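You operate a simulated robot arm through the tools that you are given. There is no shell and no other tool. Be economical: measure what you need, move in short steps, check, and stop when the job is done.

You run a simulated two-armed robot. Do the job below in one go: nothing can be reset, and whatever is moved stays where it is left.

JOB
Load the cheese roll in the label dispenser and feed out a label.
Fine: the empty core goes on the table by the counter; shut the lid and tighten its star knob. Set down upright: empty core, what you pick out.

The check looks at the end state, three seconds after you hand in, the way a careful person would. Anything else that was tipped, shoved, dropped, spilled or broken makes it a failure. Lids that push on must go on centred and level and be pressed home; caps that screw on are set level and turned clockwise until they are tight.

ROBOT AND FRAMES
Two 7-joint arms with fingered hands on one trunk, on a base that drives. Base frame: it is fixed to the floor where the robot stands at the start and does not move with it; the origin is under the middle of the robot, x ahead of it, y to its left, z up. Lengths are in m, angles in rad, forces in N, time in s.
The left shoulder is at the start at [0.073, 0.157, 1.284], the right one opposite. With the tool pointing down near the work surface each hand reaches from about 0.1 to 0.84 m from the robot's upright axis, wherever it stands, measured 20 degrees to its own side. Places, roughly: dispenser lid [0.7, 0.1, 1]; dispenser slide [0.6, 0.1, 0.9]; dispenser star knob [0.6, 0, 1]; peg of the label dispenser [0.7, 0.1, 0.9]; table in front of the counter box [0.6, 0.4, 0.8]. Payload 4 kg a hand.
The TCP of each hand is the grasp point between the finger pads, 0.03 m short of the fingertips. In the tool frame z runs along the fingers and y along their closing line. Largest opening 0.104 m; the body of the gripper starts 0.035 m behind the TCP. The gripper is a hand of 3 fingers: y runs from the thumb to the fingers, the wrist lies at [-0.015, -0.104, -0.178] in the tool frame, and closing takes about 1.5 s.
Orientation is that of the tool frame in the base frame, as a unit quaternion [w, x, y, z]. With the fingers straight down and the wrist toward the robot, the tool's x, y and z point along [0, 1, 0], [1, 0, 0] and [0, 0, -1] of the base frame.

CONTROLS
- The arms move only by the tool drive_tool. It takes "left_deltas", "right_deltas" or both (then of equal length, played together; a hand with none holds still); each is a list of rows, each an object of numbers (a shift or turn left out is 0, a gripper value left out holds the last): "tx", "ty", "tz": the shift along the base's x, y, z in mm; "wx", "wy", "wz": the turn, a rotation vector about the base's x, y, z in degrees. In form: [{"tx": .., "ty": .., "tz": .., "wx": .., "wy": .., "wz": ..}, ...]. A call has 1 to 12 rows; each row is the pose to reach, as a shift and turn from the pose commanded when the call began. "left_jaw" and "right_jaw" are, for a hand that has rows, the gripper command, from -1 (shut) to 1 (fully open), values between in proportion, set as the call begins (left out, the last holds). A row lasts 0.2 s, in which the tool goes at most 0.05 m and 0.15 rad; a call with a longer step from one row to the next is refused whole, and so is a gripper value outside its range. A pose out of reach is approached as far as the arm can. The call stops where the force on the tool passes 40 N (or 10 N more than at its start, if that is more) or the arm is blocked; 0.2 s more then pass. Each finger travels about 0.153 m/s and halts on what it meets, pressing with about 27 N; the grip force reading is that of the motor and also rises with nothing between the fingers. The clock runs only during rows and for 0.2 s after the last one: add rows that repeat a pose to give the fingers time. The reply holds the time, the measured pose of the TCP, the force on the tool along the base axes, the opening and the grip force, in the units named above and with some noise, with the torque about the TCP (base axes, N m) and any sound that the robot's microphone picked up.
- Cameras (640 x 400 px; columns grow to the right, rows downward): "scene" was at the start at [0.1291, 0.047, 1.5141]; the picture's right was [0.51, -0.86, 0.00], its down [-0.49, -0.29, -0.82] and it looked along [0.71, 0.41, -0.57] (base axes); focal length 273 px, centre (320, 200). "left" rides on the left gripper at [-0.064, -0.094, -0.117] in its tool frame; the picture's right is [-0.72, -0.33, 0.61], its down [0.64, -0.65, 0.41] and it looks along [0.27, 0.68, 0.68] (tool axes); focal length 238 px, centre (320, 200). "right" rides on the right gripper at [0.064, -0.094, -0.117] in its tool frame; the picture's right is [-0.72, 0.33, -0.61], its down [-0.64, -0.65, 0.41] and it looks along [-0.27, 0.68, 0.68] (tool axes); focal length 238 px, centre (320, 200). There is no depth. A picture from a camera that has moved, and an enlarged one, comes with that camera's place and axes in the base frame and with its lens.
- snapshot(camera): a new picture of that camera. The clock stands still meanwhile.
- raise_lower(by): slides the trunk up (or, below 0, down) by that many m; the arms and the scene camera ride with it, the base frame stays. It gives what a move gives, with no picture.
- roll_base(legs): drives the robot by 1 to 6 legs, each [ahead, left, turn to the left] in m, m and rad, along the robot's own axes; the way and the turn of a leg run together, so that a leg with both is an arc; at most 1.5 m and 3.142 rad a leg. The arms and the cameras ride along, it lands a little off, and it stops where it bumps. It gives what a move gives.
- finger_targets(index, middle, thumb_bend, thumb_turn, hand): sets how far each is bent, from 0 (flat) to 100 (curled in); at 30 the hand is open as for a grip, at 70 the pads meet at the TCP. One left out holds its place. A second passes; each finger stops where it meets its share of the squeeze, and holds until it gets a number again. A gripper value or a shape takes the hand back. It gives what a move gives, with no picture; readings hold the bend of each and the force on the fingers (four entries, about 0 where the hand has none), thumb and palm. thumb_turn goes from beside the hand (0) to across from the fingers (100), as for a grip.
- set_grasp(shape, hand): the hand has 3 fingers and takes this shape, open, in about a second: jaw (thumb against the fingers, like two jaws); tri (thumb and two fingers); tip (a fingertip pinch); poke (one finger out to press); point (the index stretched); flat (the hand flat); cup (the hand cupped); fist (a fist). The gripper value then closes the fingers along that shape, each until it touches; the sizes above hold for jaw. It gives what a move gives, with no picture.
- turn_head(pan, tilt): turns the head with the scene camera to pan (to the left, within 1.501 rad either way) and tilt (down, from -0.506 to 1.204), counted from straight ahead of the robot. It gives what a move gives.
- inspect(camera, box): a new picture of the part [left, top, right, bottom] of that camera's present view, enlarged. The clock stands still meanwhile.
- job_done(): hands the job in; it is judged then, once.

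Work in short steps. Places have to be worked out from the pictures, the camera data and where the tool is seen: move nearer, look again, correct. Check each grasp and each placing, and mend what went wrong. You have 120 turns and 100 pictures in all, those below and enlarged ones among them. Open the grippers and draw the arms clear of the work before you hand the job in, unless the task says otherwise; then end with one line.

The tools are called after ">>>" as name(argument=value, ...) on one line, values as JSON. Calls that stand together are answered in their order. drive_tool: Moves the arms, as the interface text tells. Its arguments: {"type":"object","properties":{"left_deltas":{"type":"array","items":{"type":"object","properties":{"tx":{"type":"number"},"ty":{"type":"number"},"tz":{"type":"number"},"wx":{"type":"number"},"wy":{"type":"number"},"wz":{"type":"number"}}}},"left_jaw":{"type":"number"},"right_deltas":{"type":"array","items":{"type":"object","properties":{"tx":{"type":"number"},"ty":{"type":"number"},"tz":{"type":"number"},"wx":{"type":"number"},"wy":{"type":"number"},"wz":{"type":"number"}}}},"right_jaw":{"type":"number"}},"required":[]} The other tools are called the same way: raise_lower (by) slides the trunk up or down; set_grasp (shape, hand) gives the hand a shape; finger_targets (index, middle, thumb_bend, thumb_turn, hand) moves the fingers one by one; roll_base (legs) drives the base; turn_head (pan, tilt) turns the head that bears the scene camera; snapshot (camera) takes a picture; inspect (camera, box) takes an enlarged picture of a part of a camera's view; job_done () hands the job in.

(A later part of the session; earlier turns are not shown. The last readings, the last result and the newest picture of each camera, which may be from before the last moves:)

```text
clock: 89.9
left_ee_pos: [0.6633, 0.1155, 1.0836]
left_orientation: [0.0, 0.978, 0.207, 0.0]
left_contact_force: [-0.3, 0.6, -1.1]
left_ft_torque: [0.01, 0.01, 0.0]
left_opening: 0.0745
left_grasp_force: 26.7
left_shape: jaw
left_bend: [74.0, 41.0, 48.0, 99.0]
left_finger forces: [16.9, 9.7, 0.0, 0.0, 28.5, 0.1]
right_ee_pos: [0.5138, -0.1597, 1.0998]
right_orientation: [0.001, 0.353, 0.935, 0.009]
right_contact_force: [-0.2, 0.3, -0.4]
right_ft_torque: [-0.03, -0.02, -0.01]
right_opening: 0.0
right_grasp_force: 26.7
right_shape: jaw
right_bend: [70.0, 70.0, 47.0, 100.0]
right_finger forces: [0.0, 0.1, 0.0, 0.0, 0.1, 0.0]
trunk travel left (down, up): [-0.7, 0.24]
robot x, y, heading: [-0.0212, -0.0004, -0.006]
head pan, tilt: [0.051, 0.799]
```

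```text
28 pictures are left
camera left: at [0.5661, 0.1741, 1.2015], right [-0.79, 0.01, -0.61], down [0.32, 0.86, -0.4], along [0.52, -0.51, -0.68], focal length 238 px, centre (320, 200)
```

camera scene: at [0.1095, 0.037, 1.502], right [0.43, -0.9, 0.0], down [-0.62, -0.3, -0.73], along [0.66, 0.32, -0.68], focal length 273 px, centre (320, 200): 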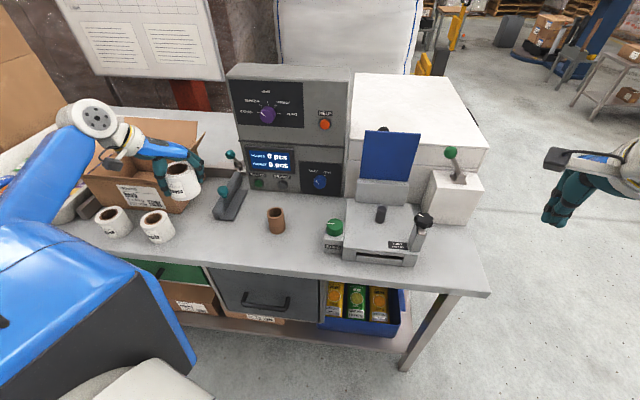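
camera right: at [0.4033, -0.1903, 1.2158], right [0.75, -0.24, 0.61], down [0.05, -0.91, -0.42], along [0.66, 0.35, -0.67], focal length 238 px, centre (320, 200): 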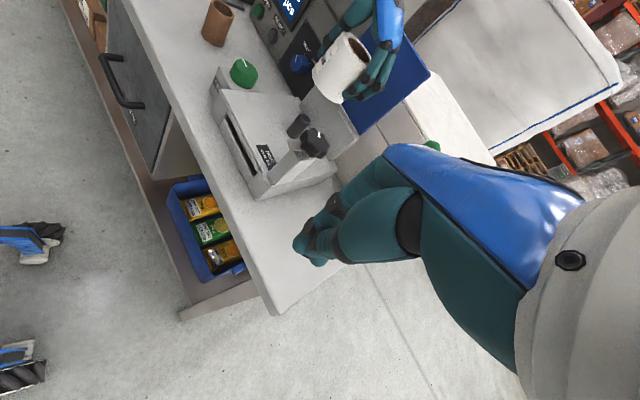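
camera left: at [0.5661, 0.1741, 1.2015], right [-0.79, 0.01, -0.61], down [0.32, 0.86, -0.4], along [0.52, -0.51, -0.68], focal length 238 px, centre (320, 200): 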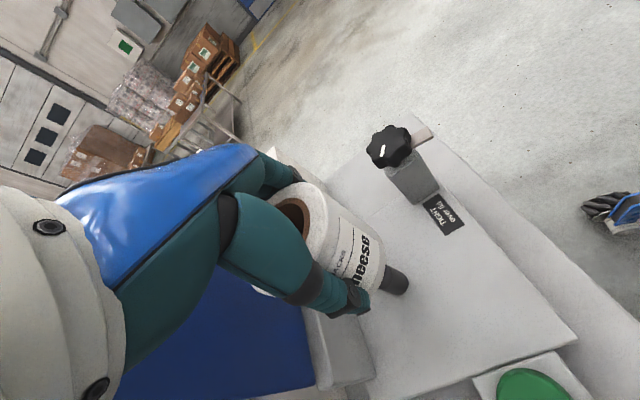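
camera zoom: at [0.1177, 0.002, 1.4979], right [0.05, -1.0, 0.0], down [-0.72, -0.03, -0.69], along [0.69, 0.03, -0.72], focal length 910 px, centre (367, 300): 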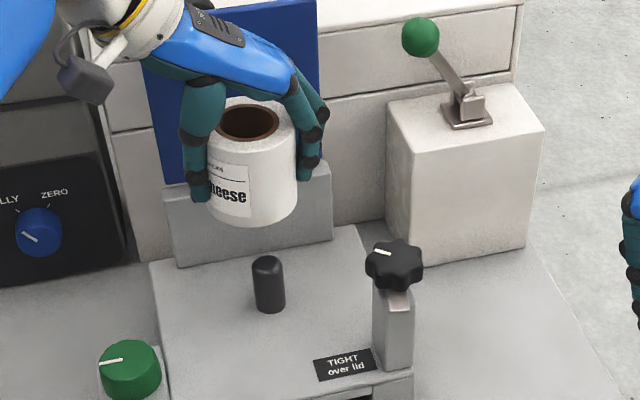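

I'll zoom the right camera on the peg and the roll for the other axis.

>>> inspect(camera="right", box=[220, 10, 412, 130])

>>> inspect(camera="left", box=[240, 150, 480, 300])

```text
3.33 times, centred on (316, 70) of right
camera zoom: at [0.4033, -0.1903, 1.2158], right [0.75, -0.24, 0.61], down [0.05, -0.91, -0.42], along [0.66, 0.35, -0.67], focal length 794 px, centre (333, 633)
```

zoom: 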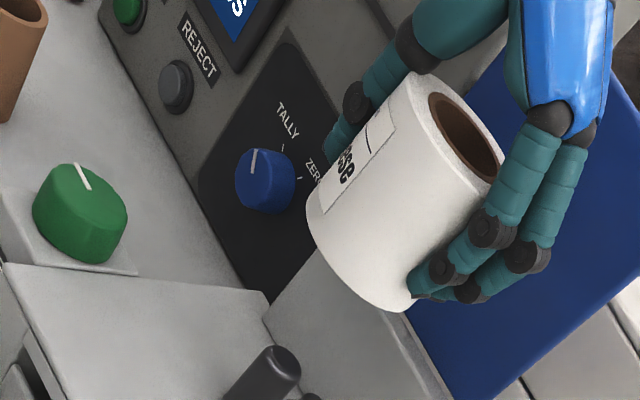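

```text
2.67 times, centred on (360, 225) of left
camera zoom: at [0.5661, 0.1741, 1.2015], right [-0.79, 0.01, -0.61], down [0.32, 0.86, -0.4], along [0.52, -0.51, -0.68], focal length 636 px, centre (213, 133)
```

zoom: 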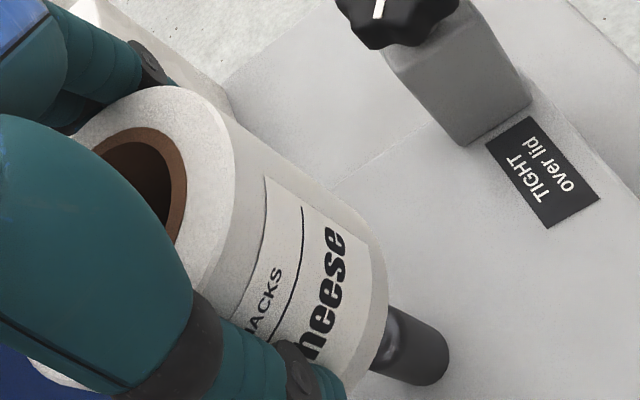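

The two views put the peg within a few mm of the roll axis, offset about (+3, −1) mm. I'll apply that and lower, watching the force as the peg enters.

>>> drive_tool(left_deltas=[{"tx": 3, "ty": -1, "tz": -15}, {"tx": 3, "ty": -1, "tz": -35}, {"tx": 3, "ty": -1, "tz": -55}, {"tx": 3, "ty": -1, "tz": -62}])

>>> inspect(camera="scene", box=[240, 130, 368, 210])

>>> inspect(camera="right", box=[220, 30, 412, 150])

```text
clock: 90.9
left_ee_pos: [0.6654, 0.1134, 1.0252]
left_orientation: [-0.001, 0.978, 0.208, -0.001]
left_contact_force: [-0.2, -0.4, -1.6]
left_ft_torque: [0.0, 0.02, -0.05]
left_opening: 0.0745
left_grasp_force: 27.6
left_shape: jaw
left_bend: [74.0, 41.0, 48.0, 99.0]
left_finger forces: [16.9, 9.6, 0.0, 0.1, 28.2, 0.0]
right_ee_pos: [0.5143, -0.1594, 1.0999]
right_orientation: [0.0, 0.353, 0.935, 0.008]
right_contact_force: [0.5, -0.6, 0.0]
right_ft_torque: [-0.01, -0.04, 0.01]
right_opening: 0.0
right_grasp_force: 26.7
right_shape: jaw
right_bend: [70.0, 70.0, 47.0, 100.0]
right_finger forces: [0.1, 0.0, 0.0, 0.0, 0.1, 0.1]
trunk travel left (down, up): [-0.7, 0.24]
robot x, y, heading: [-0.0165, -0.0038, -0.006]
head pan, tilt: [0.051, 0.799]
```

```text
5.00 times, centred on (304, 170) of scene
camera zoom: at [0.1169, 0.0025, 1.4979], right [0.05, -1.0, 0.0], down [-0.72, -0.03, -0.69], along [0.69, 0.03, -0.72], focal length 1365 px, centre (400, 350)
```

zoom: 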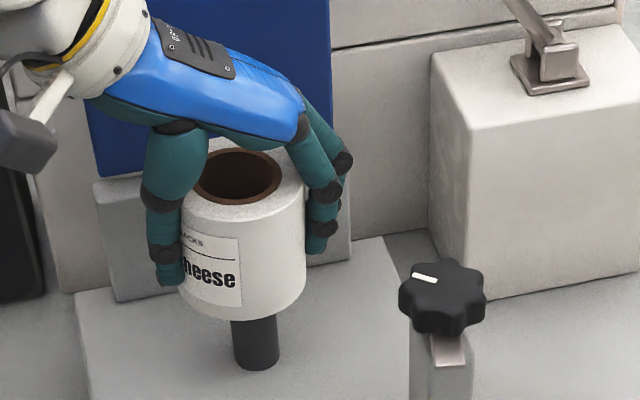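

```text
3.33 times, centred on (316, 90) of right
camera zoom: at [0.4026, -0.1896, 1.2162], right [0.75, -0.24, 0.62], down [0.05, -0.91, -0.42], along [0.66, 0.35, -0.67], focal length 794 px, centre (333, 567)
```

zoom: 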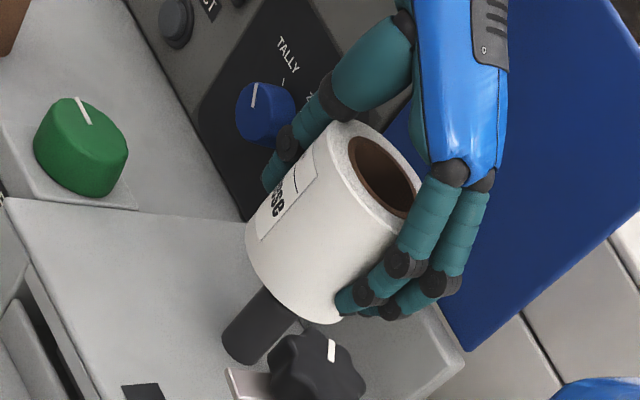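

In both views the peg lies on the roll's axis. I'll keep lowering slowly until the roll sits on the base.

>>> drive_tool(left_deltas=[{"tz": -6}, {"tz": -12}, {"tz": -18}, {"tz": -25}, {"tz": -32}, {"tz": -39}, {"tz": -45}, {"tz": -50}])

>>> inspect(camera="scene", box=[240, 130, 368, 210])

```text
clock: 92.7
left_ee_pos: [0.6651, 0.1137, 0.9744]
left_orientation: [-0.001, 0.978, 0.207, 0.0]
left_contact_force: [0.5, -0.3, -1.6]
left_ft_torque: [-0.02, 0.01, -0.01]
left_opening: 0.0742
left_grasp_force: 27.1
left_shape: jaw
left_bend: [74.0, 41.0, 48.0, 99.0]
left_finger forces: [16.9, 9.6, 0.1, 0.1, 28.3, 0.1]
right_ee_pos: [0.5132, -0.1599, 1.1017]
right_orientation: [0.0, 0.353, 0.935, 0.008]
right_contact_force: [-0.6, 0.3, -0.1]
right_ft_torque: [0.03, 0.0, 0.0]
right_opening: 0.0
right_grasp_force: 27.1
right_shape: jaw
right_bend: [70.0, 70.0, 47.0, 100.0]
right_finger forces: [0.1, 0.0, 0.0, 0.0, 0.0, 0.0]
trunk travel left (down, up): [-0.7, 0.24]
robot x, y, heading: [-0.0219, 0.0011, -0.002]
head pan, tilt: [0.051, 0.799]
```

```text
5.00 times, centred on (304, 170) of scene
camera zoom: at [0.117, 0.0025, 1.4979], right [0.05, -1.0, 0.0], down [-0.72, -0.03, -0.69], along [0.69, 0.03, -0.72], focal length 1365 px, centre (400, 350)
```

zoom: 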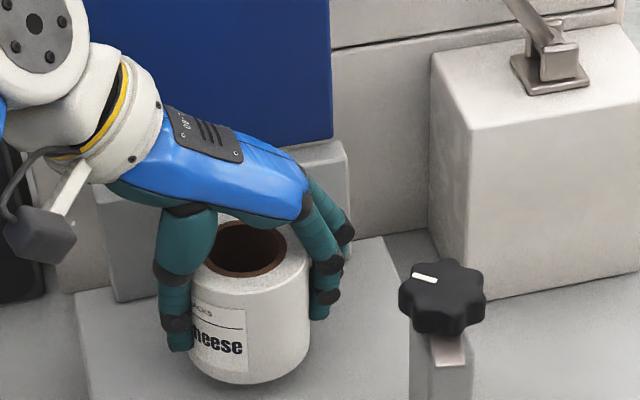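

The peg entered without any resistance. I'll lower the last millimetres to contact.

>>> drive_tool(left_deltas=[{"tz": -3}, {"tz": -6}, {"tz": -9}, {"tz": -12}])

```text
clock: 93.7
left_ee_pos: [0.6642, 0.1147, 0.9618]
left_orientation: [-0.001, 0.978, 0.208, -0.001]
left_contact_force: [-0.6, 0.6, -1.5]
left_ft_torque: [-0.01, -0.05, 0.03]
left_opening: 0.0744
left_grasp_force: 27.3
left_shape: jaw
left_bend: [74.0, 41.0, 48.0, 99.0]
left_finger forces: [16.8, 9.6, 0.0, 0.0, 28.2, 0.0]
right_ee_pos: [0.5145, -0.1597, 1.1]
right_orientation: [0.0, 0.353, 0.935, 0.009]
right_contact_force: [-0.7, 0.1, 0.5]
right_ft_torque: [0.0, -0.01, -0.01]
right_opening: 0.0001
right_grasp_force: 27.3
right_shape: jaw
right_bend: [70.0, 70.0, 47.0, 100.0]
right_finger forces: [0.0, 0.0, 0.0, 0.1, 0.1, 0.0]
trunk travel left (down, up): [-0.7, 0.24]
robot x, y, heading: [-0.013, 0.0003, -0.004]
head pan, tilt: [0.051, 0.799]
```

>>> drive_tool(left_deltas=[{"tz": -3}, {"tz": -6}, {"tz": -9}, {"tz": -12}])

>>> inspect(camera="scene", box=[240, 130, 368, 210])

```text
clock: 94.7
left_ee_pos: [0.6642, 0.1144, 0.9576]
left_orientation: [0.003, 0.978, 0.209, 0.007]
left_contact_force: [3.8, 3.9, 30.4]
left_ft_torque: [-0.66, -0.29, 0.08]
left_opening: 0.073
left_grasp_force: 26.9
left_shape: jaw
left_bend: [74.0, 41.0, 50.0, 99.0]
left_finger forces: [18.6, 11.7, 0.0, 0.0, 38.2, 0.0]
right_ee_pos: [0.5094, -0.1582, 1.1023]
right_orientation: [0.002, 0.354, 0.935, 0.009]
right_contact_force: [0.0, 0.0, -0.5]
right_ft_torque: [-0.02, 0.0, 0.03]
right_opening: 0.0
right_grasp_force: 27.1
right_shape: jaw
right_bend: [70.0, 70.0, 47.0, 100.0]
right_finger forces: [0.0, 0.0, 0.0, 0.0, 0.1, 0.1]
trunk travel left (down, up): [-0.7, 0.24]
robot x, y, heading: [-0.0182, 0.0013, -0.005]
head pan, tilt: [0.051, 0.799]
```

```text
5.00 times, centred on (304, 170) of scene
camera zoom: at [0.1088, 0.0036, 1.4992], right [0.05, -1.0, 0.0], down [-0.71, -0.03, -0.7], along [0.7, 0.03, -0.72], focal length 1365 px, centre (400, 350)
```

zoom: 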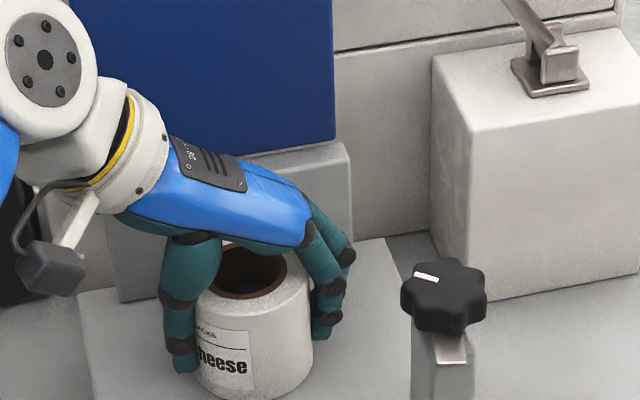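

The roll is seated, pushing back with 30 N. I'll ease off, open, and rise straight up clear of it.

>>> drive_tool(left_deltas=[{"tz": 4}, {"tz": 8}])

>>> drive_tool(left_deltas=[{}, {}, {}, {"tz": 15}, {"tz": 50}, {"tz": 95}, {"tz": 135}, {"tz": 170, "tx": -20}, {"tz": 190, "tx": -60, "ty": 20, "wz": 6}, {"tz": 200, "tx": -100, "ty": 40, "wz": 14}], left_jaw=0.9)

>>> inspect(camera="scene", box=[210, 110, 402, 230])

```text
clock: 95.3
left_ee_pos: [0.6628, 0.1126, 0.9597]
left_orientation: [-0.002, 0.978, 0.207, 0.001]
left_contact_force: [6.9, 2.1, 15.2]
left_ft_torque: [-0.49, -0.4, 0.24]
left_opening: 0.0728
left_grasp_force: 27.1
left_shape: jaw
left_bend: [74.0, 41.0, 50.0, 99.0]
left_finger forces: [18.3, 11.9, 0.1, 0.0, 31.5, 0.0]
right_ee_pos: [0.5121, -0.1589, 1.1012]
right_orientation: [0.001, 0.354, 0.935, 0.009]
right_contact_force: [-0.5, 0.9, -0.3]
right_ft_torque: [0.03, 0.0, -0.04]
right_opening: 0.0
right_grasp_force: 26.9
right_shape: jaw
right_bend: [70.0, 70.0, 47.0, 100.0]
right_finger forces: [0.0, 0.0, 0.1, 0.0, 0.0, 0.0]
trunk travel left (down, up): [-0.7, 0.24]
robot x, y, heading: [-0.016, 0.0013, -0.005]
head pan, tilt: [0.051, 0.799]
```

```text
clock: 97.5
left_ee_pos: [0.5647, 0.1573, 1.1577]
left_orientation: [0.001, 0.945, 0.326, 0.0]
left_contact_force: [0.0, 0.5, -0.1]
left_ft_torque: [-0.04, -0.05, -0.01]
left_opening: 0.0987
left_grasp_force: 0.2
left_shape: jaw
left_bend: [32.0, 31.0, 31.0, 98.0]
left_finger forces: [0.0, 0.1, 0.1, 0.0, 0.1, 0.0]
right_ee_pos: [0.5119, -0.1566, 1.1024]
right_orientation: [0.002, 0.353, 0.935, 0.008]
right_contact_force: [-0.3, 0.5, 0.0]
right_ft_torque: [-0.01, 0.01, -0.01]
right_opening: 0.0
right_grasp_force: 27.0
right_shape: jaw
right_bend: [70.0, 70.0, 47.0, 100.0]
right_finger forces: [0.0, 0.0, 0.1, 0.0, 0.0, 0.1]
trunk travel left (down, up): [-0.7, 0.24]
robot x, y, heading: [-0.0152, 0.0007, -0.002]
head pan, tilt: [0.051, 0.799]
```

```text
3.33 times, centred on (306, 170) of scene
camera zoom: at [0.1132, 0.0063, 1.4983], right [0.05, -1.0, 0.0], down [-0.72, -0.04, -0.7], along [0.7, 0.03, -0.72], focal length 910 px, centre (367, 300)
```

zoom: 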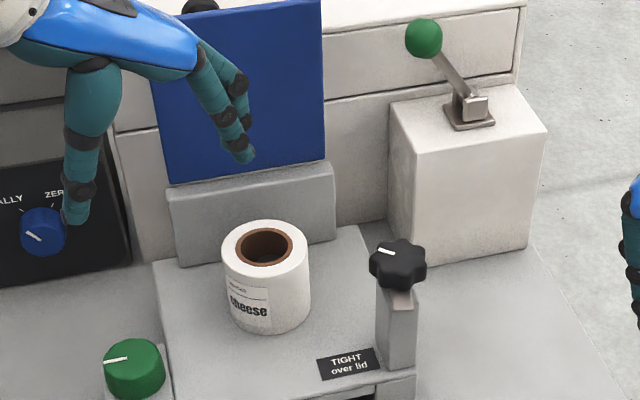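

The roll sits level on the peg. To close the lid I'll straddle its top edge with the right hand (fingers behind, thumb in front) and guide it down. First I'll park the left hand and drive 6 cm ahead for reach.

>>> drive_tool(left_deltas=[{"tx": -15, "ty": 25, "tz": 15, "wz": 7}, {"tx": -30, "ty": 55, "tz": 30, "wz": 14}, {"tx": -50, "ty": 90, "tz": 45, "wz": 21}, {"tx": -70, "ty": 125, "tz": 60, "wz": 28}, {"tx": -95, "ty": 160, "tz": 75, "wz": 35}, {"tx": -120, "ty": 195, "tz": 90, "wz": 42}, {"tx": -140, "ty": 225, "tz": 100, "wz": 42}, {"tx": -150, "ty": 250, "tz": 110, "wz": 42}], right_deltas=[{"tz": 25, "ty": 10, "wz": -4}, {"tz": 55, "ty": 25, "wz": -8}, {"tz": 85, "ty": 45, "wz": -12}, {"tz": 115, "ty": 70, "wz": -16}, {"tz": 140, "ty": 100, "wz": -20}, {"tz": 150, "ty": 135, "tx": 10, "wz": -25}, {"tz": 150, "ty": 170, "tx": 25, "wz": -30}, {"tz": 150, "ty": 205, "tx": 45, "wz": -30}], right_jaw=0.4)

>>> roll_base(legs=[[0.06, 0, 0]])

>>> snapshot(camera="right")

>>> snapshot(camera="scene")

```text
clock: 99.3
left_ee_pos: [0.4158, 0.4115, 1.2684]
left_orientation: [0.0, 0.766, 0.643, -0.002]
left_contact_force: [0.5, 1.1, -0.8]
left_ft_torque: [0.0, 0.01, 0.0]
left_opening: 0.0988
left_grasp_force: 0.0
left_shape: jaw
left_bend: [32.0, 31.0, 31.0, 98.0]
left_finger forces: [0.0, 0.0, 0.0, 0.1, 0.1, 0.0]
right_ee_pos: [0.5604, 0.0507, 1.2482]
right_orientation: [0.004, 0.584, 0.811, 0.006]
right_contact_force: [-1.4, 0.2, 0.2]
right_ft_torque: [0.03, 0.02, -0.01]
right_opening: 0.0728
right_grasp_force: 0.0
right_shape: jaw
right_bend: [27.0, 37.0, 58.0, 99.0]
right_finger forces: [0.0, 0.0, 0.1, 0.0, 0.1, 0.1]
trunk travel left (down, up): [-0.7, 0.24]
robot x, y, heading: [-0.0178, -0.0021, -0.01]
head pan, tilt: [0.051, 0.799]
```

```text
clock: 100.3
left_ee_pos: [0.4626, 0.4072, 1.2739]
left_orientation: [0.003, 0.766, 0.643, 0.004]
left_contact_force: [-0.4, 0.5, -0.3]
left_ft_torque: [0.01, -0.05, 0.01]
left_opening: 0.0987
left_grasp_force: 0.2
left_shape: jaw
left_bend: [32.0, 31.0, 31.0, 98.0]
left_finger forces: [0.1, 0.0, 0.0, 0.0, 0.1, 0.1]
right_ee_pos: [0.6061, 0.0467, 1.2561]
right_orientation: [0.008, 0.584, 0.812, 0.01]
right_contact_force: [-0.2, 0.7, 0.6]
right_ft_torque: [-0.03, -0.01, 0.01]
right_opening: 0.0725
right_grasp_force: 0.2
right_shape: jaw
right_bend: [27.0, 37.0, 58.0, 99.0]
right_finger forces: [0.1, 0.0, 0.0, 0.0, 0.1, 0.0]
trunk travel left (down, up): [-0.7, 0.24]
robot x, y, heading: [0.0427, 0.0009, 0.003]
head pan, tilt: [0.051, 0.799]
```

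```text
20 pictures are left
camera right: at [0.494, 0.0769, 1.3705], right [0.52, -0.58, 0.62], down [-0.4, -0.81, -0.42], along [0.75, -0.03, -0.66], focal length 238 px, centre (320, 200)
```

right: 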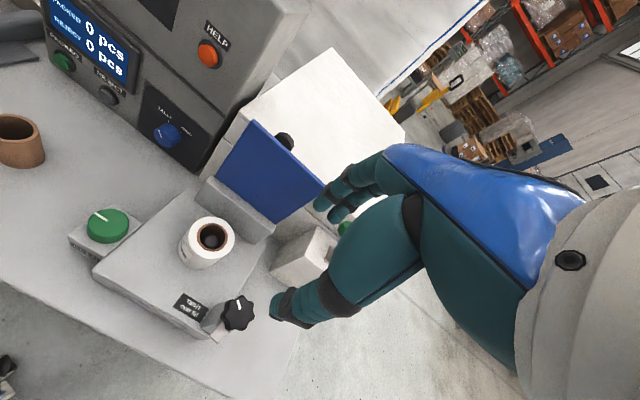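

```text
19 pictures are left
camera scene: at [0.1606, 0.0074, 1.4996], right [0.05, -1.0, 0.0], down [-0.71, -0.04, -0.7], along [0.7, 0.03, -0.71], focal length 273 px, centre (320, 200)
```

scene: 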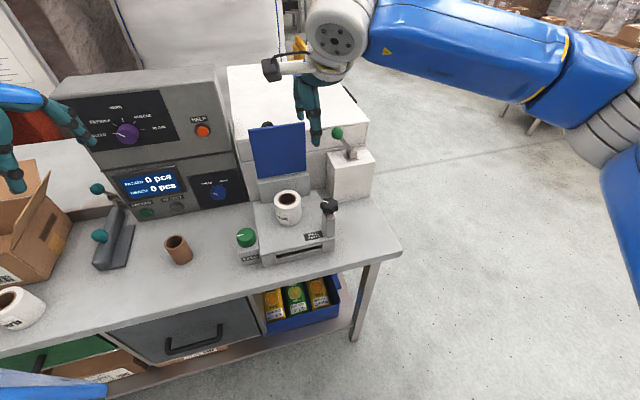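

The lid stands about vertical with its top edge near (0.735, 0.14, 1.164). I'm moving the right hand over that edge to the right of the lid knob, straddling the plate.

>>> drive_tool(right_deltas=[{"tx": 35, "ty": 16}, {"tx": 70, "ty": 32}, {"tx": 105, "ty": 49}, {"tx": 139, "ty": 65}, {"tx": 139, "ty": 65, "tz": -25}, {"tx": 139, "ty": 65, "tz": -45}])

>>> snapshot(camera="right")

```text
clock: 101.7
left_ee_pos: [0.4728, 0.403, 1.2712]
left_orientation: [-0.002, 0.766, 0.642, 0.002]
left_contact_force: [0.5, 0.0, 0.5]
left_ft_torque: [0.01, -0.05, -0.01]
left_opening: 0.0992
left_grasp_force: 0.0
left_shape: jaw
left_bend: [32.0, 31.0, 31.0, 98.0]
left_finger forces: [0.0, 0.0, 0.0, 0.1, 0.1, 0.0]
right_ee_pos: [0.7554, 0.1091, 1.2063]
right_orientation: [0.004, 0.583, 0.812, 0.01]
right_contact_force: [0.2, -0.2, -0.3]
right_ft_torque: [0.01, 0.01, 0.0]
right_opening: 0.0728
right_grasp_force: 0.0
right_shape: jaw
right_bend: [27.0, 37.0, 58.0, 99.0]
right_finger forces: [0.1, 0.0, 0.1, 0.0, 0.0, 0.0]
trunk travel left (down, up): [-0.7, 0.24]
robot x, y, heading: [0.0425, 0.0016, -0.004]
head pan, tilt: [0.051, 0.799]
```

```text
18 pictures are left
camera right: at [0.6429, 0.1382, 1.3217], right [0.53, -0.58, 0.62], down [-0.41, -0.81, -0.42], along [0.75, -0.03, -0.67], focal length 238 px, centre (320, 200)
```

right: 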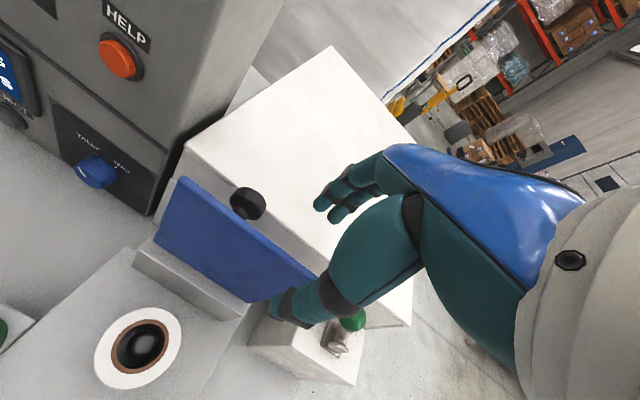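

The top edge at this spot is at (0.7545, 0.113), right under the TCP. I'll lower 40 mm to straddle it, then pull back along the arc with the thumb catching the plate.

>>> drive_tool(right_deltas=[{"tz": -15}, {"tz": -28}, {"tz": -41}])

>>> drive_tool(right_deltas=[{}, {}, {}], right_jaw=-0.2)

```text
clock: 102.5
left_ee_pos: [0.4751, 0.4045, 1.2725]
left_orientation: [-0.001, 0.766, 0.642, 0.0]
left_contact_force: [0.6, 0.2, -0.2]
left_ft_torque: [-0.01, 0.02, -0.04]
left_opening: 0.0987
left_grasp_force: 0.1
left_shape: jaw
left_bend: [32.0, 31.0, 31.0, 98.0]
left_finger forces: [0.0, 0.0, 0.0, 0.0, 0.0, 0.0]
right_ee_pos: [0.7576, 0.1114, 1.1626]
right_orientation: [0.004, 0.583, 0.813, 0.008]
right_contact_force: [-0.6, -1.0, 0.8]
right_ft_torque: [-0.05, 0.01, 0.0]
right_opening: 0.0729
right_grasp_force: 0.2
right_shape: jaw
right_bend: [27.0, 37.0, 58.0, 99.0]
right_finger forces: [0.0, 0.1, 0.1, 0.0, 0.0, 0.0]
trunk travel left (down, up): [-0.7, 0.24]
robot x, y, heading: [0.0411, -0.0024, -0.004]
head pan, tilt: [0.051, 0.799]
```

```text
clock: 103.3
left_ee_pos: [0.4745, 0.405, 1.2711]
left_orientation: [-0.001, 0.766, 0.643, 0.0]
left_contact_force: [0.4, 0.8, 0.2]
left_ft_torque: [0.0, -0.03, 0.03]
left_opening: 0.099
left_grasp_force: 0.0
left_shape: jaw
left_bend: [32.0, 31.0, 31.0, 98.0]
left_finger forces: [0.0, 0.0, 0.0, 0.0, 0.0, 0.0]
right_ee_pos: [0.7574, 0.1111, 1.1642]
right_orientation: [0.003, 0.583, 0.812, 0.008]
right_contact_force: [-0.3, 0.6, -0.3]
right_ft_torque: [0.01, 0.0, 0.0]
right_opening: 0.0418
right_grasp_force: 0.1
right_shape: jaw
right_bend: [74.0, 49.0, 72.0, 100.0]
right_finger forces: [0.1, 0.1, 0.1, 0.0, 0.0, 0.0]
trunk travel left (down, up): [-0.7, 0.24]
robot x, y, heading: [0.0392, 0.0001, -0.005]
head pan, tilt: [0.051, 0.799]
```

The plate is between the fingers and thumb. I'm pulling it forward and down along the arc to about 60°, tilting the hand slightly with it.

>>> drive_tool(right_deltas=[{"tx": -14, "ty": -5, "tz": 0}, {"tx": -28, "ty": -10, "tz": -2, "wx": 1, "wy": -2.8}, {"tx": -40, "ty": -15, "tz": -5, "wx": 2, "wy": -5.6}, {"tx": -51, "ty": -19, "tz": -8.6, "wx": 3, "wy": -8}, {"tx": -62, "ty": -23, "tz": -13, "wx": 4, "wy": -11}, {"tx": -72, "ty": -27, "tz": -19, "wx": 5, "wy": -14}])

>>> snapshot(camera="right")

```text
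clock: 104.7
left_ee_pos: [0.4734, 0.4043, 1.2701]
left_orientation: [0.0, 0.766, 0.643, 0.0]
left_contact_force: [-1.1, 0.4, 0.2]
left_ft_torque: [0.0, -0.02, -0.01]
left_opening: 0.0991
left_grasp_force: 0.1
left_shape: jaw
left_bend: [32.0, 31.0, 31.0, 98.0]
left_finger forces: [0.0, 0.0, 0.0, 0.0, 0.1, 0.0]
right_ee_pos: [0.6844, 0.0818, 1.1449]
right_orientation: [0.078, 0.577, 0.805, 0.116]
right_contact_force: [-0.8, -0.7, -1.3]
right_ft_torque: [0.0, 0.0, 0.02]
right_opening: 0.0424
right_grasp_force: 0.0
right_shape: jaw
right_bend: [74.0, 49.0, 72.0, 100.0]
right_finger forces: [0.0, 0.0, 0.0, 0.1, 1.0, 0.0]
trunk travel left (down, up): [-0.7, 0.24]
robot x, y, heading: [0.0416, 0.0012, -0.004]
head pan, tilt: [0.051, 0.799]
```

```text
17 pictures are left
camera right: at [0.5474, 0.1025, 1.2332], right [0.37, -0.64, 0.67], down [-0.28, -0.77, -0.57], along [0.88, 0.02, -0.47], focal length 238 px, centre (320, 200)
```

right: 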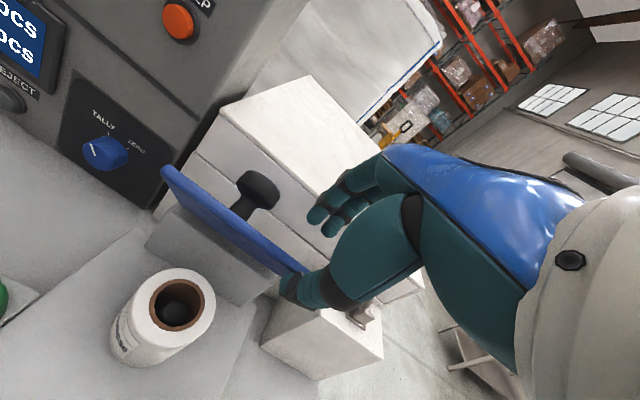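

The lid now rests lightly on the thumb at about 60°. I'll continue down to about 30°.

>>> drive_tool(right_deltas=[{"tx": -10, "ty": -4, "tz": -7, "wx": 1, "wy": -2.5}, {"tx": -19, "ty": -7, "tz": -14.6, "wx": 2, "wy": -5}, {"tx": -28, "ty": -10, "tz": -23, "wx": 3, "wy": -7.5}, {"tx": -36, "ty": -13, "tz": -32, "wx": 4, "wy": -10}, {"tx": -43, "ty": -16, "tz": -42, "wx": 4, "wy": -10}, {"tx": -49, "ty": -18, "tz": -53, "wx": 4, "wy": -10}])

>>> inspect(camera="right", box=[80, 120, 480, 370])

```text
clock: 106.1
left_ee_pos: [0.4746, 0.4045, 1.2703]
left_orientation: [-0.001, 0.766, 0.643, 0.0]
left_contact_force: [0.0, -0.3, -0.4]
left_ft_torque: [-0.04, -0.04, 0.0]
left_opening: 0.0987
left_grasp_force: 0.1
left_shape: jaw
left_bend: [32.0, 31.0, 31.0, 98.0]
left_finger forces: [0.0, 0.1, 0.0, 0.1, 0.0, 0.1]
right_ee_pos: [0.6358, 0.0643, 1.0927]
right_orientation: [0.127, 0.567, 0.79, 0.194]
right_contact_force: [0.4, 0.6, -0.3]
right_ft_torque: [-0.02, 0.01, -0.01]
right_opening: 0.042
right_grasp_force: 0.1
right_shape: jaw
right_bend: [74.0, 49.0, 72.0, 100.0]
right_finger forces: [0.1, 0.0, 0.0, 0.1, 0.7, 0.0]
trunk travel left (down, up): [-0.7, 0.24]
robot x, y, heading: [0.0369, -0.0024, -0.003]
head pan, tilt: [0.051, 0.799]
```

```text
1.60 times, centred on (280, 245) of right
camera zoom: at [0.4865, 0.0788, 1.1563], right [0.25, -0.69, 0.68], down [-0.18, -0.72, -0.67], along [0.95, 0.05, -0.3], focal length 381 px, centre (384, 128)
```

zoom: 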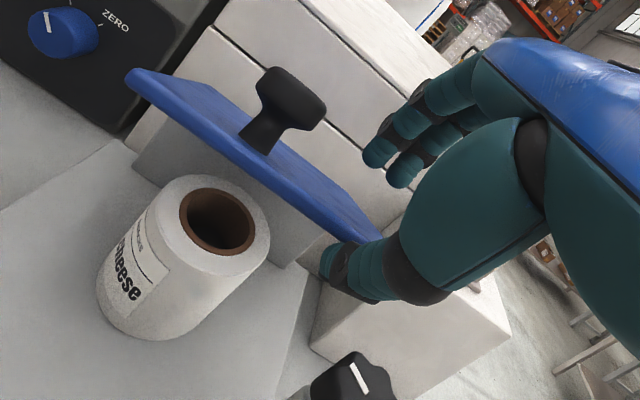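

The thumb supports the edge at about 30°. I'll lower further to about 14°.

>>> drive_tool(right_deltas=[{"tx": -4, "ty": 0, "tz": -9}, {"tx": -8, "ty": 0, "tz": -18}, {"tx": -11, "ty": 0, "tz": -27}, {"tx": -14, "ty": 0, "tz": -36}])

>>> inspect(camera="right", box=[80, 120, 480, 370])

```text
clock: 107.1
left_ee_pos: [0.4724, 0.409, 1.2703]
left_orientation: [0.001, 0.766, 0.643, -0.001]
left_contact_force: [-0.1, -0.2, 0.2]
left_ft_torque: [-0.01, 0.03, -0.01]
left_opening: 0.0987
left_grasp_force: 0.0
left_shape: jaw
left_bend: [32.0, 31.0, 31.0, 98.0]
left_finger forces: [0.0, 0.0, 0.1, 0.0, 0.1, 0.0]
right_ee_pos: [0.6227, 0.0686, 1.0569]
right_orientation: [0.129, 0.567, 0.791, 0.192]
right_contact_force: [-0.9, 0.0, -0.9]
right_ft_torque: [-0.02, 0.03, -0.03]
right_opening: 0.0418
right_grasp_force: 0.3
right_shape: jaw
right_bend: [74.0, 49.0, 72.0, 100.0]
right_finger forces: [0.0, 0.0, 0.1, 0.0, 0.0, 0.0]
trunk travel left (down, up): [-0.7, 0.24]
robot x, y, heading: [0.044, -0.0031, -0.002]
head pan, tilt: [0.051, 0.799]
```

```text
1.60 times, centred on (280, 245) of right
camera zoom: at [0.4722, 0.0838, 1.1201], right [0.25, -0.68, 0.69], down [-0.18, -0.73, -0.66], along [0.95, 0.04, -0.3], focal length 381 px, centre (384, 128)
```

zoom: 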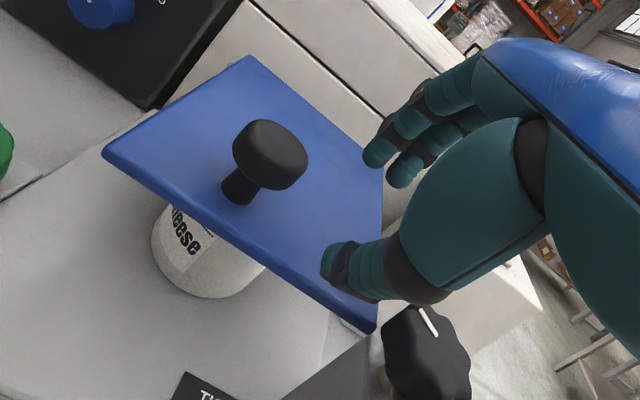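

The lid slid off the thumb and closed. I'll raise the right hand clear, undo its tilt, and check the lid.

>>> drive_tool(right_deltas=[{"tz": 30, "tx": -5}, {"tz": 60, "tx": -15, "wx": -2, "wy": 5}, {"tz": 90, "tx": -20, "wx": -4, "wy": 10}, {"tz": 110, "tx": -25, "ty": -20, "wx": -6, "wy": 16}, {"tz": 120, "tx": -30, "ty": -45, "wx": -8, "wy": 21}, {"tz": 125, "tx": -25, "ty": -60, "wx": -9, "wy": 24}], right_jaw=0.4)

>>> inspect(camera="right", box=[40, 100, 440, 350])

```text
clock: 108.5
left_ee_pos: [0.4745, 0.4014, 1.2711]
left_orientation: [-0.003, 0.767, 0.642, 0.002]
left_contact_force: [0.4, -0.6, -0.1]
left_ft_torque: [0.01, -0.02, 0.0]
left_opening: 0.0986
left_grasp_force: 0.1
left_shape: jaw
left_bend: [32.0, 31.0, 31.0, 98.0]
left_finger forces: [0.0, 0.0, 0.1, 0.0, 0.1, 0.0]
right_ee_pos: [0.5985, -0.0031, 1.1816]
right_orientation: [0.001, 0.583, 0.812, 0.009]
right_contact_force: [0.3, -0.9, -0.5]
right_ft_torque: [0.03, 0.03, -0.01]
right_opening: 0.0726
right_grasp_force: 0.0
right_shape: jaw
right_bend: [27.0, 37.0, 58.0, 99.0]
right_finger forces: [0.1, 0.0, 0.1, 0.1, 0.1, 0.0]
trunk travel left (down, up): [-0.7, 0.24]
robot x, y, heading: [0.0397, -0.0021, -0.003]
head pan, tilt: [0.051, 0.799]
```

```text
1.60 times, centred on (240, 225) of right
camera zoom: at [0.4868, 0.0263, 1.2974], right [0.53, -0.59, 0.61], down [-0.41, -0.81, -0.42], along [0.74, -0.03, -0.67], focal length 381 px, centre (448, 160)
```

zoom: 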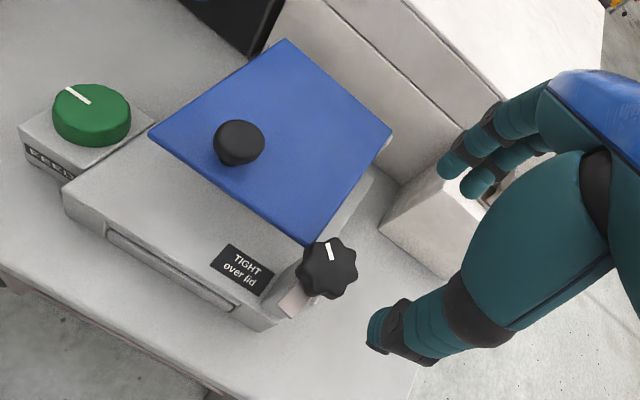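

The lid is closed flat. Now I'll grip the star knob again with the hand wound counterclockwise, ready to tighten clockwise.

>>> drive_tool(right_deltas=[{"tx": 4, "ty": 4, "tz": -20, "wz": 8}, {"tx": 8, "ty": 8, "tz": -50, "wz": 16}, {"tx": 12, "ty": 11, "tz": -80, "wz": 24}, {"tx": 12, "ty": 11, "tz": -110, "wz": 26}, {"tx": 12, "ty": 11, "tz": -138, "wz": 26}], right_jaw=0.5)

>>> drive_tool(right_deltas=[{}, {}, {}, {}, {}], right_jaw=-1)

>>> inspect(camera="right", box=[120, 100, 440, 300])

```text
clock: 109.7
left_ee_pos: [0.4745, 0.4067, 1.2688]
left_orientation: [-0.001, 0.766, 0.643, 0.0]
left_contact_force: [0.9, 0.0, 0.0]
left_ft_torque: [-0.02, 0.02, -0.02]
left_opening: 0.0985
left_grasp_force: 0.1
left_shape: jaw
left_bend: [32.0, 31.0, 31.0, 98.0]
left_finger forces: [0.0, 0.1, 0.1, 0.0, 0.1, 0.0]
right_ee_pos: [0.608, 0.017, 1.0411]
right_orientation: [0.002, 0.386, 0.922, 0.009]
right_contact_force: [0.2, -0.3, 0.3]
right_ft_torque: [0.02, 0.01, 0.03]
right_opening: 0.0778
right_grasp_force: 0.0
right_shape: jaw
right_bend: [27.0, 36.0, 54.0, 99.0]
right_finger forces: [0.1, 0.0, 0.0, 0.0, 0.1, 0.0]
trunk travel left (down, up): [-0.7, 0.24]
robot x, y, heading: [0.0406, 0.002, -0.002]
head pan, tilt: [0.051, 0.799]
```

```text
clock: 110.9
left_ee_pos: [0.4736, 0.4067, 1.2711]
left_orientation: [0.0, 0.766, 0.643, 0.0]
left_contact_force: [-0.2, 0.3, 0.2]
left_ft_torque: [0.01, -0.02, 0.01]
left_opening: 0.0988
left_grasp_force: 0.1
left_shape: jaw
left_bend: [32.0, 31.0, 31.0, 98.0]
left_finger forces: [0.1, 0.0, 0.0, 0.0, 0.1, 0.0]
right_ee_pos: [0.6067, 0.019, 1.042]
right_orientation: [0.001, 0.386, 0.923, 0.008]
right_contact_force: [-6.8, 11.2, -3.7]
right_ft_torque: [0.23, 0.16, 0.08]
right_opening: 0.0182
right_grasp_force: 27.0
right_shape: jaw
right_bend: [72.0, 53.0, 79.0, 100.0]
right_finger forces: [0.0, 8.7, 0.0, 0.0, 0.0, 0.1]
trunk travel left (down, up): [-0.7, 0.24]
robot x, y, heading: [0.041, 0.001, 0.004]
head pan, tilt: [0.051, 0.799]
```

```text
2.00 times, centred on (280, 200) of right
camera zoom: at [0.4927, -0.0041, 1.1581], right [0.73, -0.29, 0.62], down [-0.01, -0.91, -0.42], along [0.68, 0.3, -0.67], focal length 477 px, centre (400, 200)
```

zoom: 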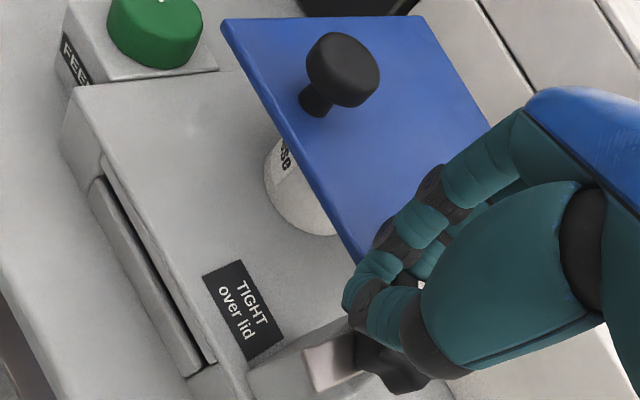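

The fingers closed off to one side of the knob (the tool was ~10 mm too far in +y). I'll open, rise, shift and grip again.

>>> drive_tool(right_deltas=[{}, {}, {}, {"tz": 30}, {"tz": 50, "tx": 4, "ty": -10}, {"tz": 25, "tx": 5, "ty": -11}, {"tz": 1, "tx": 5, "ty": -11}], right_jaw=0.5)

>>> drive_tool(right_deltas=[{}, {}, {}, {}, {}], right_jaw=-1)

>>> inspect(camera="right", box=[120, 100, 440, 300])

```text
clock: 112.5
left_ee_pos: [0.4752, 0.4031, 1.2711]
left_orientation: [-0.001, 0.767, 0.642, 0.001]
left_contact_force: [0.2, -0.4, -0.5]
left_ft_torque: [0.02, 0.02, -0.01]
left_opening: 0.0986
left_grasp_force: 0.1
left_shape: jaw
left_bend: [32.0, 31.0, 31.0, 98.0]
left_finger forces: [0.0, 0.0, 0.1, 0.0, 0.0, 0.0]
right_ee_pos: [0.6142, 0.004, 1.0428]
right_orientation: [0.002, 0.386, 0.922, 0.009]
right_contact_force: [0.8, -0.3, -0.5]
right_ft_torque: [0.02, 0.02, -0.03]
right_opening: 0.0778
right_grasp_force: 0.0
right_shape: jaw
right_bend: [27.0, 36.0, 54.0, 99.0]
right_finger forces: [0.1, 0.1, 0.1, 0.0, 0.0, 0.0]
trunk travel left (down, up): [-0.7, 0.24]
robot x, y, heading: [0.0448, -0.0028, -0.004]
head pan, tilt: [0.051, 0.799]
```

```text
clock: 113.7
left_ee_pos: [0.4734, 0.406, 1.271]
left_orientation: [0.0, 0.766, 0.643, 0.0]
left_contact_force: [0.8, 1.0, -0.2]
left_ft_torque: [0.03, -0.01, -0.01]
left_opening: 0.0986
left_grasp_force: 0.1
left_shape: jaw
left_bend: [32.0, 31.0, 31.0, 98.0]
left_finger forces: [0.0, 0.0, 0.1, 0.0, 0.1, 0.1]
right_ee_pos: [0.6122, 0.0074, 1.0426]
right_orientation: [0.001, 0.386, 0.922, 0.008]
right_contact_force: [-2.8, 2.8, -1.5]
right_ft_torque: [0.09, 0.07, 0.02]
right_opening: 0.0329
right_grasp_force: 27.0
right_shape: jaw
right_bend: [74.0, 48.0, 74.0, 100.0]
right_finger forces: [15.0, 8.8, 0.0, 0.0, 24.1, 0.0]
trunk travel left (down, up): [-0.7, 0.24]
robot x, y, heading: [0.0373, 0.0003, -0.003]
head pan, tilt: [0.051, 0.799]
```

```text
2.00 times, centred on (280, 200) of right
camera zoom: at [0.4987, -0.0161, 1.1581], right [0.73, -0.29, 0.62], down [-0.01, -0.91, -0.42], along [0.68, 0.3, -0.67], focal length 477 px, centre (400, 200)
```

zoom: 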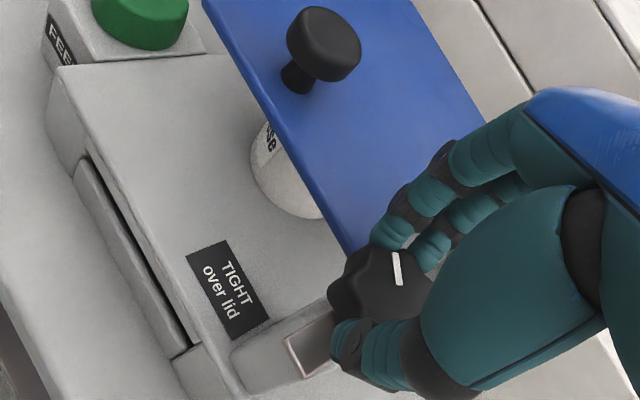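

The grip is good now. I'm turning it clockwise.

>>> drive_tool(right_deltas=[{"wz": -8}, {"wz": -16}, {"wz": -24}, {"wz": -32}, {"wz": -40}, {"wz": -48}, {"wz": -56}, {"wz": -64}, {"wz": -72}, {"wz": -80}, {"wz": -88}, {"wz": -96}])

>>> inspect(camera="right", box=[120, 100, 440, 300])

```text
clock: 116.3
left_ee_pos: [0.4793, 0.4077, 1.2685]
left_orientation: [-0.001, 0.766, 0.642, -0.002]
left_contact_force: [-0.1, -0.3, -0.2]
left_ft_torque: [-0.02, 0.03, -0.02]
left_opening: 0.0989
left_grasp_force: 0.1
left_shape: jaw
left_bend: [32.0, 31.0, 31.0, 98.0]
left_finger forces: [0.0, 0.0, 0.1, 0.0, 0.0, 0.1]
right_ee_pos: [0.6193, 0.0084, 1.0428]
right_orientation: [0.009, 0.944, 0.329, 0.004]
right_contact_force: [17.2, 13.8, -2.0]
right_ft_torque: [0.27, -0.32, 0.09]
right_opening: 0.0319
right_grasp_force: 27.8
right_shape: jaw
right_bend: [74.0, 50.0, 75.0, 96.0]
right_finger forces: [19.0, 5.8, 0.0, 0.1, 27.7, 0.1]
trunk travel left (down, up): [-0.7, 0.24]
robot x, y, heading: [0.0466, -0.002, -0.005]
head pan, tilt: [0.051, 0.799]
```

```text
2.00 times, centred on (280, 200) of right
camera zoom: at [0.6081, 0.123, 1.1581], right [-0.37, -0.69, 0.62], down [-0.9, 0.11, -0.42], along [0.22, -0.71, -0.66], focal length 477 px, centre (400, 200)
```

zoom: 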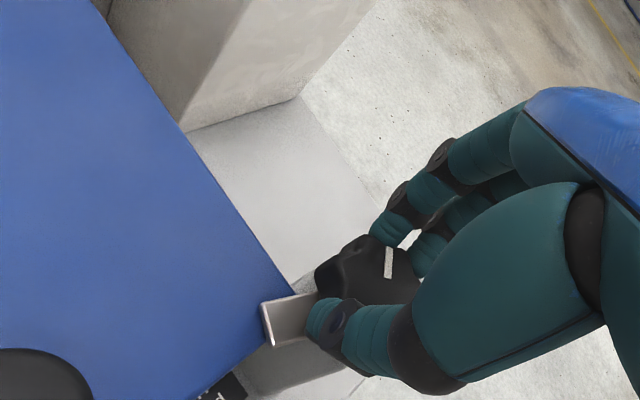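

The tongue has swung over the lid corner. I'll continue clockwise until it stops turning.

>>> drive_tool(right_deltas=[{"wz": -6}, {"wz": -12}, {"wz": -18}, {"wz": -24}])

>>> inspect(camera="right", box=[120, 100, 440, 300])

```text
clock: 117.3
left_ee_pos: [0.4807, 0.4093, 1.2671]
left_orientation: [-0.001, 0.766, 0.643, -0.004]
left_contact_force: [-0.2, 0.5, 0.8]
left_ft_torque: [0.02, -0.01, -0.01]
left_opening: 0.0987
left_grasp_force: 0.0
left_shape: jaw
left_bend: [32.0, 31.0, 31.0, 98.0]
left_finger forces: [0.0, 0.0, 0.0, 0.0, 0.0, 0.1]
right_ee_pos: [0.6203, 0.0106, 1.0418]
right_orientation: [0.011, 0.992, 0.128, 0.003]
right_contact_force: [29.2, 15.3, 4.1]
right_ft_torque: [0.4, -0.63, 0.61]
right_opening: 0.0322
right_grasp_force: 26.8
right_shape: jaw
right_bend: [74.0, 49.0, 75.0, 98.0]
right_finger forces: [23.4, 7.6, 0.0, 0.0, 29.9, 0.0]
trunk travel left (down, up): [-0.7, 0.24]
robot x, y, heading: [0.0392, -0.001, -0.0]
head pan, tilt: [0.051, 0.799]
```

```text
2.00 times, centred on (280, 200) of right
camera zoom: at [0.6568, 0.1188, 1.158], right [-0.62, -0.48, 0.62], down [-0.78, 0.46, -0.42], along [-0.08, -0.74, -0.66], focal length 477 px, centre (400, 200)
```

zoom: 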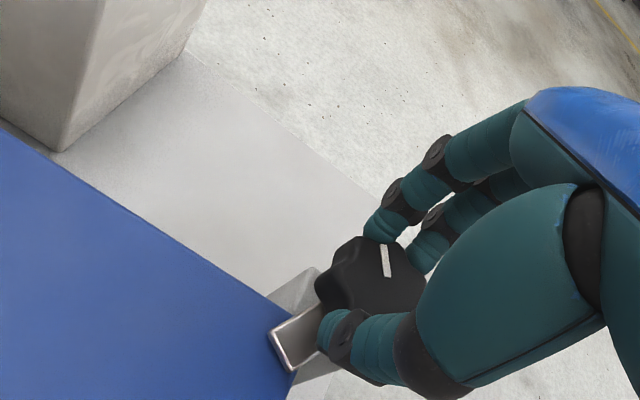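

Torque is rising to 0.6 N·m, so it's getting tight. I'll relieve the side force a little and turn a bit further to confirm it's home.

>>> drive_tool(right_deltas=[{"tx": -5, "ty": -2, "wz": -5}, {"tx": -6, "ty": -3, "wz": -10}, {"tx": -6, "ty": -3, "wz": -15}, {"tx": -6, "ty": -3, "wz": -20}])

>>> inspect(camera="right", box=[120, 100, 440, 300])

```text
clock: 117.7
left_ee_pos: [0.4788, 0.405, 1.2678]
left_orientation: [-0.002, 0.766, 0.643, -0.001]
left_contact_force: [0.5, -0.4, 0.7]
left_ft_torque: [0.01, 0.01, -0.05]
left_opening: 0.0986
left_grasp_force: 0.2
left_shape: jaw
left_bend: [32.0, 31.0, 31.0, 98.0]
left_finger forces: [0.0, 0.0, 0.1, 0.0, 0.0, 0.0]
right_ee_pos: [0.619, 0.007, 1.0441]
right_orientation: [0.004, 0.996, 0.093, 0.012]
right_contact_force: [29.4, 20.2, -12.0]
right_ft_torque: [0.52, -0.63, 0.64]
right_opening: 0.0311
right_grasp_force: 26.9
right_shape: jaw
right_bend: [74.0, 50.0, 73.0, 99.0]
right_finger forces: [23.8, 5.6, 0.0, 0.0, 30.6, 0.0]
trunk travel left (down, up): [-0.7, 0.24]
robot x, y, heading: [0.0451, 0.0006, 0.001]
head pan, tilt: [0.051, 0.799]
stopped in row 2 (right hand): the force on the tool passed its limit at 44 N (the readings are from after the stop); the commanded pose is now the measured one
```

```text
2.00 times, centred on (280, 200) of right
camera zoom: at [0.6618, 0.1119, 1.1615], right [-0.66, -0.45, 0.6], down [-0.74, 0.52, -0.42], along [-0.12, -0.72, -0.68], focal length 477 px, centre (400, 200)
```

zoom: 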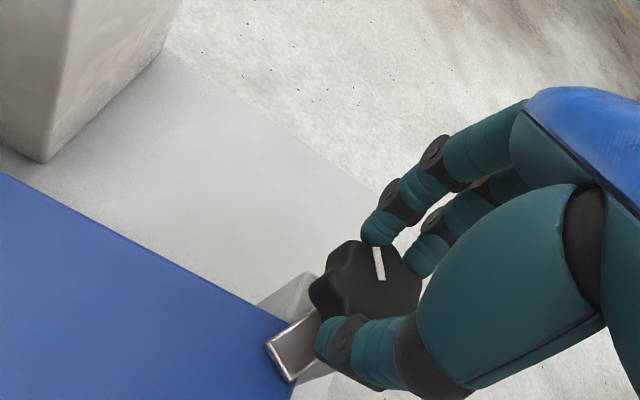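

It's blocked now. I'll release, rise away, and compare the knob and tongue with their original tight position.

>>> drive_tool(right_deltas=[{}, {}, {}, {"tz": 30}, {"tz": 75}, {"tz": 120, "wz": 6}, {"tz": 140, "tx": -15, "ty": -30, "wz": 14}, {"tz": 150, "tx": -30, "ty": -65, "wz": 22}, {"tz": 150, "tx": -45, "ty": -105, "wz": 30}, {"tz": 150, "tx": -60, "ty": -145, "wz": 38}], right_jaw=0.5)

>>> inspect(camera="scene", box=[220, 140, 380, 240])

```text
clock: 119.9
left_ee_pos: [0.469, 0.3965, 1.2756]
left_orientation: [-0.002, 0.766, 0.643, 0.005]
left_contact_force: [-0.1, -0.1, 0.4]
left_ft_torque: [-0.01, 0.03, -0.03]
left_opening: 0.0986
left_grasp_force: 0.0
left_shape: jaw
left_bend: [32.0, 31.0, 31.0, 98.0]
left_finger forces: [0.0, 0.1, 0.0, 0.0, 0.0, 0.0]
right_ee_pos: [0.5494, -0.1498, 1.2005]
right_orientation: [0.001, 0.911, 0.413, 0.013]
right_contact_force: [0.3, -0.1, 0.8]
right_ft_torque: [0.0, -0.01, -0.02]
right_opening: 0.0778
right_grasp_force: 0.0
right_shape: jaw
right_bend: [27.0, 36.0, 54.0, 99.0]
right_finger forces: [0.0, 0.0, 0.0, 0.0, 0.0, 0.1]
trunk travel left (down, up): [-0.7, 0.24]
robot x, y, heading: [0.044, -0.002, -0.004]
head pan, tilt: [0.051, 0.799]
```

```text
4.00 times, centred on (300, 190) of scene
camera zoom: at [0.1742, -0.0004, 1.4983], right [0.05, -1.0, 0.0], down [-0.72, -0.03, -0.7], along [0.7, 0.04, -0.72], focal length 1092 px, centre (400, 240)
```

zoom: 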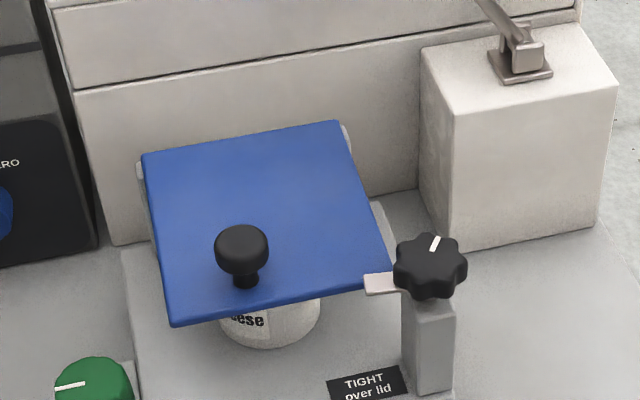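

Compared with the original, the knob is about 25° short of fully tight. I'll regrip it and turn further clockwise.

>>> drive_tool(right_deltas=[{"tx": 15, "ty": 38, "wz": 6}, {"tx": 30, "ty": 76, "wz": 12}, {"tx": 45, "ty": 115, "wz": 18}, {"tx": 62, "ty": 157, "wz": 24}, {"tx": 62, "ty": 157, "tz": -40, "wz": 28}, {"tx": 62, "ty": 157, "tz": -80, "wz": 28}, {"tx": 62, "ty": 157, "tz": -120, "wz": 28}, {"tx": 62, "ty": 157, "tz": -157, "wz": 28}], right_jaw=0.5)

```text
clock: 121.7
left_ee_pos: [0.4709, 0.4017, 1.2742]
left_orientation: [-0.001, 0.767, 0.642, 0.003]
left_contact_force: [-0.5, -0.5, 0.2]
left_ft_torque: [0.01, 0.0, -0.03]
left_opening: 0.0987
left_grasp_force: 0.0
left_shape: jaw
left_bend: [32.0, 31.0, 31.0, 98.0]
left_finger forces: [0.0, 0.0, 0.0, 0.0, 0.0, 0.1]
right_ee_pos: [0.6116, 0.0133, 1.0424]
right_orientation: [-0.001, 0.785, 0.619, 0.012]
right_contact_force: [0.0, -0.2, -0.7]
right_ft_torque: [-0.01, 0.01, 0.01]
right_opening: 0.0778
right_grasp_force: 0.0
right_shape: jaw
right_bend: [27.0, 36.0, 54.0, 99.0]
right_finger forces: [0.1, 0.1, 0.1, 0.0, 0.0, 0.0]
trunk travel left (down, up): [-0.7, 0.24]
robot x, y, heading: [0.0451, 0.002, -0.0]
head pan, tilt: [0.051, 0.799]
```

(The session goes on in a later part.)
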